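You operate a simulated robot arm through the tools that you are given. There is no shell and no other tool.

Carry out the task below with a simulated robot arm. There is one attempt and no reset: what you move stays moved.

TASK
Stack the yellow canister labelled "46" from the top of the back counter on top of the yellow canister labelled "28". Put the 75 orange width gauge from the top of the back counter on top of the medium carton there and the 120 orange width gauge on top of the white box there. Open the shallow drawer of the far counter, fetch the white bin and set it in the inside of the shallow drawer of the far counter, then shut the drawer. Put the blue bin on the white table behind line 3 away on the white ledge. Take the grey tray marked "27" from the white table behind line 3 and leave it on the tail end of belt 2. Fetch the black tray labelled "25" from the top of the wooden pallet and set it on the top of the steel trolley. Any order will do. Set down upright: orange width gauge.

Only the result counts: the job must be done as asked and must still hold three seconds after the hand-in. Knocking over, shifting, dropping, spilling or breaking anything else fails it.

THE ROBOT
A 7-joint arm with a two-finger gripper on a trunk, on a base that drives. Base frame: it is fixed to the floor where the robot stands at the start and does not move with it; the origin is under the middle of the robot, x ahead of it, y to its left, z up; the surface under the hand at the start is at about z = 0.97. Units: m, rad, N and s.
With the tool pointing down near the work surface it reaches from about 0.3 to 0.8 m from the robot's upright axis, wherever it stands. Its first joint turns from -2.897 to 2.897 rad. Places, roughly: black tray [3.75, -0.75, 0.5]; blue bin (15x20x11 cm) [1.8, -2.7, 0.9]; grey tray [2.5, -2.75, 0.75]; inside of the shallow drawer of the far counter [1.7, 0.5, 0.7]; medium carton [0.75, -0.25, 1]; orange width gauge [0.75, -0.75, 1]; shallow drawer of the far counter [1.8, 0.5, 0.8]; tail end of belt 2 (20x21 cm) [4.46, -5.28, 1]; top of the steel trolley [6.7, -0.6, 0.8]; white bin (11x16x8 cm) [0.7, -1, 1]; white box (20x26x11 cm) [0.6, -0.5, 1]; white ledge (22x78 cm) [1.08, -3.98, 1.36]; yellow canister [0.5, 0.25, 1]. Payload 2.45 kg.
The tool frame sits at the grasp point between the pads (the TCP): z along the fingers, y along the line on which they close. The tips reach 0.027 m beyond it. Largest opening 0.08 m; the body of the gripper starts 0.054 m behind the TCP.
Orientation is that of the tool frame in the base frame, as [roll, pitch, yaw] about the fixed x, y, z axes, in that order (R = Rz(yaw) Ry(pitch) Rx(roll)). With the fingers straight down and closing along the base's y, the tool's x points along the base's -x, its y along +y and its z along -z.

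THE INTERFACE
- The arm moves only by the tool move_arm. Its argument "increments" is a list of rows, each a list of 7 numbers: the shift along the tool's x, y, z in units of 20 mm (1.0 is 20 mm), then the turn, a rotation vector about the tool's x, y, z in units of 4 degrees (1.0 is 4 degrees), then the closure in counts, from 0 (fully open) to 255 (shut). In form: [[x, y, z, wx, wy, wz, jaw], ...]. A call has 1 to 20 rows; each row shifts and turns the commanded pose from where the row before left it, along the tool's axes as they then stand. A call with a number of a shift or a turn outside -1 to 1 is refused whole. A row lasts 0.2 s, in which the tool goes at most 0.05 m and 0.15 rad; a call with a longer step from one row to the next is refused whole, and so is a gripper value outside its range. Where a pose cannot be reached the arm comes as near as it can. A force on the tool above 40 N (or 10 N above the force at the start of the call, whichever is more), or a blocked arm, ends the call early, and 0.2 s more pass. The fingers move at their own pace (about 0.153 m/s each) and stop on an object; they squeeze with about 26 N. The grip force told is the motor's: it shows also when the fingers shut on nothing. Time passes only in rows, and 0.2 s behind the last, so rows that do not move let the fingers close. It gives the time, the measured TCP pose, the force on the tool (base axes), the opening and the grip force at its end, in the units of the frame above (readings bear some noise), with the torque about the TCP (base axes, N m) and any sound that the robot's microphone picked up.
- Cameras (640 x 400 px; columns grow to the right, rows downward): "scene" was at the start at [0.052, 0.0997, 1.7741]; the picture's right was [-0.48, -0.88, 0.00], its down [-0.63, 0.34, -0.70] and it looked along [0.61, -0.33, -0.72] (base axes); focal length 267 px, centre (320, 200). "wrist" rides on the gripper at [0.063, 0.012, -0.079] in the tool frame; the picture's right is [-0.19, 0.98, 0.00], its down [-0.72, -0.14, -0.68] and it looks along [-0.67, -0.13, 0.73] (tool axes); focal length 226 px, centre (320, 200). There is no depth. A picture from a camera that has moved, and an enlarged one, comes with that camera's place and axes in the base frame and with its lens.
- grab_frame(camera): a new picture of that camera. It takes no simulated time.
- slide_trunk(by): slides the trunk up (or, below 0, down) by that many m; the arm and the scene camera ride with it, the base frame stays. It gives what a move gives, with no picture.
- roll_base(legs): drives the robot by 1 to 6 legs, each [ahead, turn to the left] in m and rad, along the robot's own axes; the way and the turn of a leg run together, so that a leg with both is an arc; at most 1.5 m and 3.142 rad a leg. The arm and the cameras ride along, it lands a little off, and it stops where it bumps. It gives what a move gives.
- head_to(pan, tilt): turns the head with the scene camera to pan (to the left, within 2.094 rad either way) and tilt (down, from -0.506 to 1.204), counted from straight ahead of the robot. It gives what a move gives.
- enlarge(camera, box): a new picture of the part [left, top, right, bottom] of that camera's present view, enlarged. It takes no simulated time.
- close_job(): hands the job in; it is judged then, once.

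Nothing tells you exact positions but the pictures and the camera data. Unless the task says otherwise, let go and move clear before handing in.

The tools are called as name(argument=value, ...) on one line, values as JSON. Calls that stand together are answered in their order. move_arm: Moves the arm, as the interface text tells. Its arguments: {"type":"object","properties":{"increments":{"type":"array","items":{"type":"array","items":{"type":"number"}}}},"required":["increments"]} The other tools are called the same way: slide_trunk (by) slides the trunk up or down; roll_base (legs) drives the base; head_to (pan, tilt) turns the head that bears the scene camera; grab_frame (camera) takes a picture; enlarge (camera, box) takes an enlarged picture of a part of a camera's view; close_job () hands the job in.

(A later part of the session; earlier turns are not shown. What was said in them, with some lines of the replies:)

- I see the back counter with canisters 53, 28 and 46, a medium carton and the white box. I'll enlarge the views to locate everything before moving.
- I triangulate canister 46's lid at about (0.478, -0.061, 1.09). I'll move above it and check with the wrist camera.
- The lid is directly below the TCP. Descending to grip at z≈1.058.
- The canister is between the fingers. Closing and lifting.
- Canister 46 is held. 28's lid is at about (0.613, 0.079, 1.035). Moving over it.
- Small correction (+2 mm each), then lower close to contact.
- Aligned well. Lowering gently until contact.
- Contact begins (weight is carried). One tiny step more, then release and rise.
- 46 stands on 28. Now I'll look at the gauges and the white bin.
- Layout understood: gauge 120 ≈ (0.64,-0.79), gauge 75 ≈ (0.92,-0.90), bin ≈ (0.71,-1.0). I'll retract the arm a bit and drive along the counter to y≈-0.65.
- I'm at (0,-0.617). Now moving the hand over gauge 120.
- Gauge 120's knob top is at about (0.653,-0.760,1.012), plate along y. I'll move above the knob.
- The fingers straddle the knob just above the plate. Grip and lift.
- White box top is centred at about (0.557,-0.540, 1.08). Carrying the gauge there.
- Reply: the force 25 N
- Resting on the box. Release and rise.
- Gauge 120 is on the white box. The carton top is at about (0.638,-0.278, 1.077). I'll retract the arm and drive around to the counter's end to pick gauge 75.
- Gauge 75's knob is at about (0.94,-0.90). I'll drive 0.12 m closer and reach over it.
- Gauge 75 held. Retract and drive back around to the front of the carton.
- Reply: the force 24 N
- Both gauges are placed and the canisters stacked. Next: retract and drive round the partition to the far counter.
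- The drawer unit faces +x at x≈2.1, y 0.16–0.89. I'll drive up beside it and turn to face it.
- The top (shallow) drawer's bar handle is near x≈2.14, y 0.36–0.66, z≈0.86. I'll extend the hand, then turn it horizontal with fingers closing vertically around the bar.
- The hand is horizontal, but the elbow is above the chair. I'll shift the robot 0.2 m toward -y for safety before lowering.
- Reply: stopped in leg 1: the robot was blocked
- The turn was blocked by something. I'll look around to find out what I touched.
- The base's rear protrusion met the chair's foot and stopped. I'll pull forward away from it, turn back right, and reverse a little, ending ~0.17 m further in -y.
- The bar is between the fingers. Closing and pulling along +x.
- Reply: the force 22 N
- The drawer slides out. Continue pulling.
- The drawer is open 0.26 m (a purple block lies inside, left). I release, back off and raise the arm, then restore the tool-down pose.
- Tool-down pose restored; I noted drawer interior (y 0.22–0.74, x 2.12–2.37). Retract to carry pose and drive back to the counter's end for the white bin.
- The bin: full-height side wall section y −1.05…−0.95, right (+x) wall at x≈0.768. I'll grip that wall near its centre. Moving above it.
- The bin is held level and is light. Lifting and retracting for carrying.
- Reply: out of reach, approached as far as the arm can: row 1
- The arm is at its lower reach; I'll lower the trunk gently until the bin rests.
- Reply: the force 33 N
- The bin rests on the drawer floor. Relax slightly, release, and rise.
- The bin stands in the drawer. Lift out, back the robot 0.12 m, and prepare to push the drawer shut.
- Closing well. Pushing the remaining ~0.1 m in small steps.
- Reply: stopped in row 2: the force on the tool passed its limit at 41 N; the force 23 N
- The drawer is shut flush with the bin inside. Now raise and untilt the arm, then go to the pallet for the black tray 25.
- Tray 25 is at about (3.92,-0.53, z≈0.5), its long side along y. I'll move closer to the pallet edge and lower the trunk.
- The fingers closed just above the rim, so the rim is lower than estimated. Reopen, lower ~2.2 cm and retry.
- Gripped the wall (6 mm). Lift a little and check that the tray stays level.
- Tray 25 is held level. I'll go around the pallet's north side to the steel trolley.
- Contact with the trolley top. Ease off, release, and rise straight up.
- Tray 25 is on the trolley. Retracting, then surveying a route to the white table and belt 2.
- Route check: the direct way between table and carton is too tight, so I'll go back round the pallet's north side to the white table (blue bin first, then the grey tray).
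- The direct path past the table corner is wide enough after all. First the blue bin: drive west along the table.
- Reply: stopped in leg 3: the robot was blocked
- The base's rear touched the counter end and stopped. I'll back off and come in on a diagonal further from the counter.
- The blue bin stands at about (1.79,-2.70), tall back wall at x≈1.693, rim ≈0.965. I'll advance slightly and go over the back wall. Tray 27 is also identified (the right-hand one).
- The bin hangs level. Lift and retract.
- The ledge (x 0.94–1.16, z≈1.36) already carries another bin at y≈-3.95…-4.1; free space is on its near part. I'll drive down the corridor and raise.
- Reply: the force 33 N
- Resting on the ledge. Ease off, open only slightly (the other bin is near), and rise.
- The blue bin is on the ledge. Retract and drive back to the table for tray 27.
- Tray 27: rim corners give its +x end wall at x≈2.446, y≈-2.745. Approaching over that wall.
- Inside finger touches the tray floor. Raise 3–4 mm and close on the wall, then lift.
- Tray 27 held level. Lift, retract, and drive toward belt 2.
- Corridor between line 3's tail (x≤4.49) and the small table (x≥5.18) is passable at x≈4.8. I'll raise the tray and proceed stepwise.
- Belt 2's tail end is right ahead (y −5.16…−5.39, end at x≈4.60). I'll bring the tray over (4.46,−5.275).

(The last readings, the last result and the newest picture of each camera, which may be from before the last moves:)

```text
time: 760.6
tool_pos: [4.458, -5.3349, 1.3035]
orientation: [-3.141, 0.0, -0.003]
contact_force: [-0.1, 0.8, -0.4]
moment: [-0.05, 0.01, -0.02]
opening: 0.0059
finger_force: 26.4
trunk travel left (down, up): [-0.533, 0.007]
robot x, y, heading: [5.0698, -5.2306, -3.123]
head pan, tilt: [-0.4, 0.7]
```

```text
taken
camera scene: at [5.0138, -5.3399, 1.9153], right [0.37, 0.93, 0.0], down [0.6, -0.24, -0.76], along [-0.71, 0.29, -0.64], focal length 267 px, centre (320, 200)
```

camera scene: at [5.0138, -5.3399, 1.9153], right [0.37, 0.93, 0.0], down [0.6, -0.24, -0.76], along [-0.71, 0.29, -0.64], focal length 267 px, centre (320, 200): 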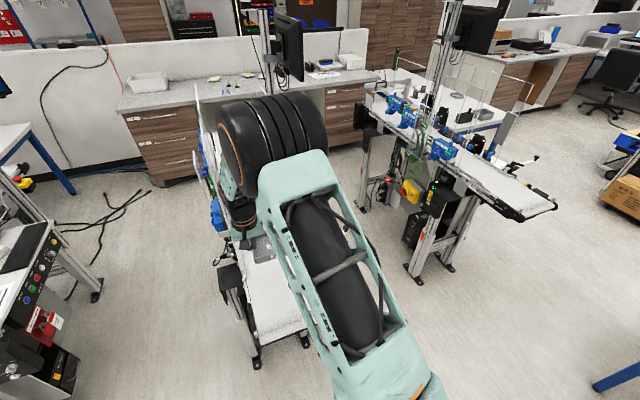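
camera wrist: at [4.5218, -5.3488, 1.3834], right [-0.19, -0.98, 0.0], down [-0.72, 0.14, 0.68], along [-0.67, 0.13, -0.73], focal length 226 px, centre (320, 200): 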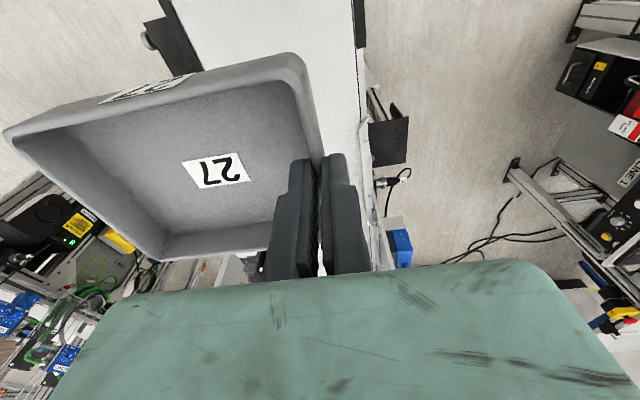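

move_arm(increments=[[0, 0, 1, 0, 0, 0, 255], [0, 0, 1, 0, 0, 0, 255], [0, 0, 1, 0, 0, 0, 255], [0, 0, 1, 0, 0, 0, 255], [0, 0, 1, 0, 0, 0, 255], [0, 0, 1, 0, 0, 0, 255], [0, 0, 1, 0, 0, 0, 255], [0, 0, 1, 0, 0, 0, 255], [0, 0, 1, 0, 0, 0, 255], [0, 0, 0, 0, 0, 0, 255]])

grab_frame(camera="wrist")

enlarge(camera="scene", box=[190, 150, 390, 380])

```text
time: 762.8
tool_pos: [4.4586, -5.3368, 1.1254]
orientation: [-3.14, 0.0, -0.003]
contact_force: [-0.3, -0.8, -0.6]
moment: [-0.03, -0.01, 0.01]
opening: 0.0058
finger_force: 25.9
trunk travel left (down, up): [-0.533, 0.007]
robot x, y, heading: [5.0716, -5.2319, -3.121]
head pan, tilt: [-0.4, 0.7]
```

```text
taken
camera wrist: at [4.5226, -5.3503, 1.2049], right [-0.19, -0.98, 0.0], down [-0.72, 0.14, 0.68], along [-0.67, 0.13, -0.73], focal length 226 px, centre (320, 200)
```

wrist: 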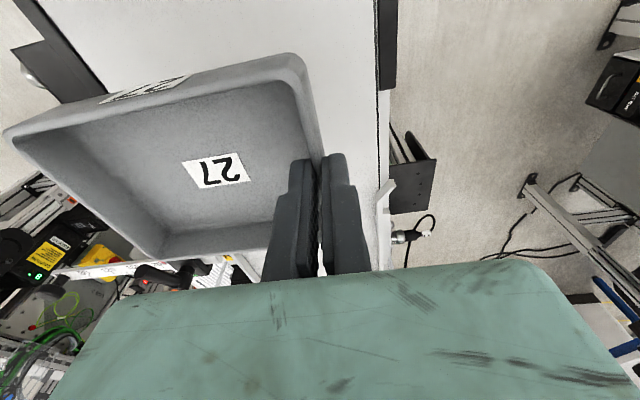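

```text
1.74 times, centred on (290, 265) of scene
camera zoom: at [5.0138, -5.3401, 1.9153], right [0.37, 0.93, 0.0], down [0.6, -0.24, -0.76], along [-0.71, 0.29, -0.64], focal length 464 px, centre (372, 87)
```

zoom: 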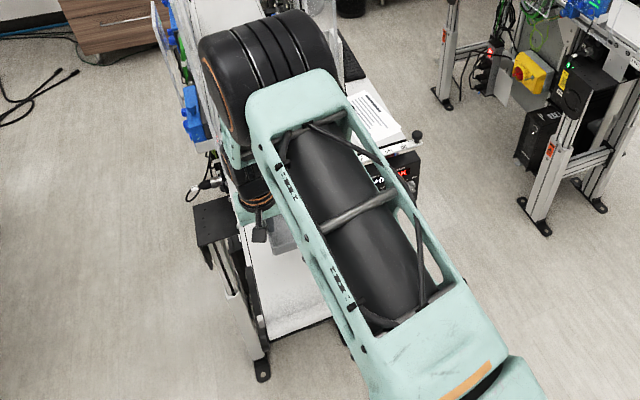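

move_arm(increments=[[0, 0, 0.8, 0, 0, 0, 255], [0, 0, 0.8, 0, 0, 0, 255], [0, 0, 0.8, 0, 0, 0, 255], [0, 0, 0.5, 0, 0, 0, 255], [0, 0, 0, 0, 0, 0, 255]])

grab_frame(camera="wrist")

move_arm(increments=[[0, 0, 0.25, 0, 0, 0, 255], [0, 0, 0, 0, 0, 0, 255]])

move_arm(increments=[[0, 0, 0.25, 0, 0, 0, 255], [0, 0, 0, 0, 0, 0, 255]])

move_arm(increments=[[0, 0, 0.2, 0, 0, 0, 255], [0, 0, 0, 0, 0, 0, 255]])

```text
time: 764.0
tool_pos: [4.4587, -5.3339, 1.0658]
orientation: [-3.139, 0.0, -0.003]
contact_force: [-0.8, 0.4, -0.3]
moment: [-0.04, 0.0, 0.02]
opening: 0.0061
finger_force: 26.0
trunk travel left (down, up): [-0.533, 0.007]
robot x, y, heading: [5.0743, -5.2288, -3.129]
head pan, tilt: [-0.4, 0.7]
```

```text
taken
camera wrist: at [4.5221, -5.3486, 1.1458], right [-0.19, -0.98, 0.0], down [-0.72, 0.14, 0.68], along [-0.67, 0.13, -0.73], focal length 226 px, centre (320, 200)
```

wrist: 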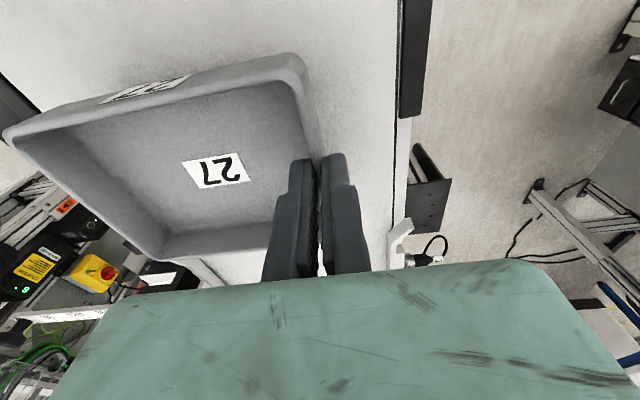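

```text
time: 764.6
tool_pos: [4.4584, -5.3352, 1.0606]
orientation: [-3.14, 0.001, -0.002]
contact_force: [0.0, 0.8, -0.8]
moment: [-0.05, -0.01, -0.05]
opening: 0.0062
finger_force: 25.9
trunk travel left (down, up): [-0.533, 0.007]
robot x, y, heading: [5.0699, -5.2348, -3.125]
head pan, tilt: [-0.4, 0.7]
```

```text
time: 765.2
tool_pos: [4.459, -5.3354, 1.0568]
orientation: [-3.138, 0.0, -0.002]
contact_force: [0.1, -0.7, 0.1]
moment: [-0.06, 0.04, 0.02]
opening: 0.0059
finger_force: 25.7
trunk travel left (down, up): [-0.533, 0.007]
robot x, y, heading: [5.0719, -5.2279, -3.12]
head pan, tilt: [-0.4, 0.7]
```

```text
time: 765.8
tool_pos: [4.4583, -5.3353, 1.0516]
orientation: [-3.138, 0.0, -0.001]
contact_force: [-0.8, 0.1, -0.3]
moment: [-0.05, 0.01, 0.0]
opening: 0.0061
finger_force: 25.4
trunk travel left (down, up): [-0.533, 0.007]
robot x, y, heading: [5.0706, -5.2307, -3.125]
head pan, tilt: [-0.4, 0.7]
```

move_arm(increments=[[0, 0, 0.2, 0, 0, 0, 255], [0, 0, 0.2, 0, 0, 0, 255], [0, 0, 0, 0, 0, 0, 255]])

move_arm(increments=[[0, 0, 0.2, 0, 0, 0, 255], [0, 0, 0, 0, 0, 0, 255]])

move_arm(increments=[[0, 0, 0.2, 0, 0, 0, 255], [0, 0, 0, 0, 0, 0, 255]])

move_arm(increments=[[0, 0, 0.2, 0, 0, 0, 255], [0, 0, 0, 0, 0, 0, 255]])

grab_frame(camera="wrist")

```text
time: 766.6
tool_pos: [4.4582, -5.3335, 1.0441]
orientation: [-3.14, 0.0, -0.001]
contact_force: [-0.1, -0.1, -0.6]
moment: [-0.05, 0.01, 0.02]
opening: 0.006
finger_force: 26.0
trunk travel left (down, up): [-0.533, 0.007]
robot x, y, heading: [5.0698, -5.2307, -3.127]
head pan, tilt: [-0.4, 0.7]
```

```text
time: 767.2
tool_pos: [4.4584, -5.3353, 1.0394]
orientation: [-3.139, 0.0, -0.002]
contact_force: [1.1, -0.1, -0.7]
moment: [-0.08, 0.01, 0.02]
opening: 0.006
finger_force: 25.8
trunk travel left (down, up): [-0.533, 0.007]
robot x, y, heading: [5.072, -5.2295, -3.124]
head pan, tilt: [-0.4, 0.7]
```

```text
time: 767.8
tool_pos: [4.4581, -5.3357, 1.0355]
orientation: [-3.138, -0.001, -0.002]
contact_force: [0.6, -0.5, -0.9]
moment: [-0.04, -0.03, -0.02]
opening: 0.006
finger_force: 25.9
trunk travel left (down, up): [-0.533, 0.007]
robot x, y, heading: [5.0732, -5.2313, -3.123]
head pan, tilt: [-0.4, 0.7]
```

```text
time: 768.4
tool_pos: [4.4575, -5.3344, 1.0348]
orientation: [-3.139, 0.005, -0.002]
contact_force: [1.0, 0.7, 24.1]
moment: [0.01, -0.7, -0.05]
opening: 0.0057
finger_force: 25.8
trunk travel left (down, up): [-0.533, 0.007]
robot x, y, heading: [5.0697, -5.2268, -3.128]
head pan, tilt: [-0.4, 0.7]
```

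```text
taken
camera wrist: at [4.5222, -5.349, 1.1141], right [-0.19, -0.98, 0.0], down [-0.71, 0.14, 0.68], along [-0.67, 0.13, -0.73], focal length 226 px, centre (320, 200)
```

wrist: 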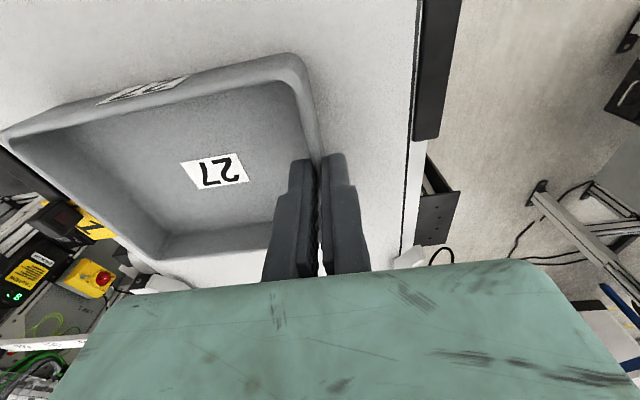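

The tray rests on the belt tail. Ease, release with limited opening, and rise.

move_arm(increments=[[0, 0, -0.12, 0, 0, 0, 255], [0, 0, 0, 0, 0, 0, 220], [0, 0, 0, 0, 0, 0, 170], [0, 0, 0, 0, 0, 0, 130], [0, 0, 0, 0, 0, 0, 120], [0, 0, -0.3, 0, 0, 0, 120], [0, 0, -0.6, 0, 0, 0, 120], [0, 0, -1, 0, 0, 0, 120], [0, 0, -1, 0, 0, 0, 120], [0, 0, -1, 0, 0, 0, 120], [0, 0, -1, 0, 0, 0, 120], [0, 0, -1, 0, 0, 0, 120], [0, 0, -1, 0, 0, 0, 120], [0, 0, -1, 0, 0, 0, 120], [0, 0, -1, 0, 0, 0, 120], [0, 0, -1, 0, 0, 0, 120], [0, 0, -1, 0, 0, 0, 120], [0, 0, -1, 0, 0, 0, 120], [0, 0, 0, 0, 0, 0, 0]])

grab_frame(camera="wrist")

move_arm(increments=[[1, 0, -0.5, 0, 0, 0, 0], [1, 0, -0.5, 0, 0, 0, 0], [1, 0, -0.5, 0, 0, 0, 0], [1, 0, -0.5, 0, 0, 0, 0], [1, 0, -0.5, 0, 0, 0, 0], [1, 0, -0.5, 0, 0, 0, 0], [0, 0, 0, 0, 0, 0, 0]])

grab_frame(camera="scene")

```text
time: 772.4
tool_pos: [4.459, -5.3345, 1.2712]
orientation: [-3.137, 0.0, 0.0]
contact_force: [0.6, -0.5, -0.8]
moment: [0.03, 0.01, 0.0]
opening: 0.08
finger_force: 0.0
trunk travel left (down, up): [-0.533, 0.007]
robot x, y, heading: [5.0708, -5.2316, -3.122]
head pan, tilt: [-0.4, 0.7]
```

```text
taken
camera wrist: at [4.5231, -5.3498, 1.3512], right [-0.19, -0.98, 0.0], down [-0.72, 0.14, 0.68], along [-0.67, 0.13, -0.73], focal length 226 px, centre (320, 200)
```

wrist: 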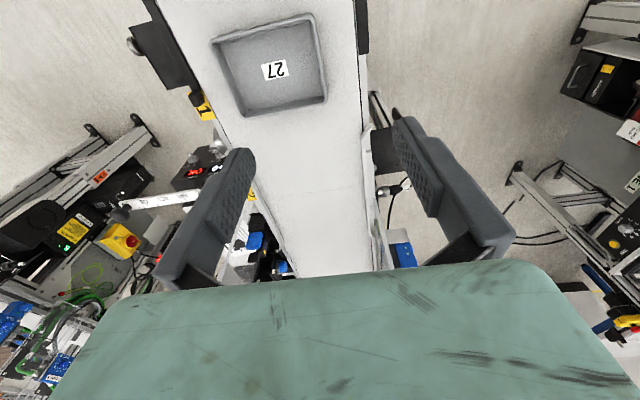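

```text
time: 774.0
tool_pos: [4.5763, -5.3375, 1.3333]
orientation: [-3.139, 0.001, -0.001]
contact_force: [-0.5, 0.3, -0.3]
moment: [0.02, -0.01, 0.02]
opening: 0.0799
finger_force: 0.1
trunk travel left (down, up): [-0.533, 0.007]
robot x, y, heading: [5.071, -5.226, -3.122]
head pan, tilt: [-0.4, 0.7]
```

```text
taken
camera scene: at [5.0125, -5.3402, 1.9152], right [0.37, 0.93, 0.0], down [0.6, -0.24, -0.76], along [-0.71, 0.29, -0.64], focal length 267 px, centre (320, 200)
```

scene: 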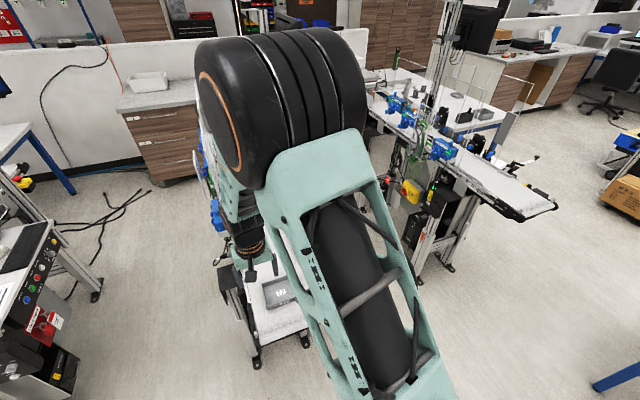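

Tray 27 lies on the tail of belt 2 and the hand is clear. All the other items are in place: canisters stacked, both gauges on their boxes, white bin in the shut drawer, black tray on the trolley, and blue bin on the ledge. I'm handing in the job.

close_job()

```text
The job is handed in.
```

I finished all six parts of the job and handed it in. I checked each placement on camera after letting go, except the bin in the closed drawer, which can't be seen. I don't have the judge's result.

| Item | Where it is now |
|---|---|
| Yellow canister "46" | On top of canister "28" |
| 75 orange width gauge | Upright on the medium carton |
| 120 orange width gauge | Upright on the white box |
| White bin | In the far counter's shallow drawer, next to the purple block; the drawer is shut flush |
| Blue bin | On the white ledge, about 10 cm from the bin already there |
| Grey tray "27" | On the tail end of belt 2 |
| Black tray "25" | On top of the steel trolley |

The base bumped into something twice while turning near the far counter. The first was most likely the office chair's foot, and the second the end of the far counter. Both times the robot stopped at once. The chair's wheels measured in the same place before and after. I saw nothing else moved, but I did not check the far counter's end separately.
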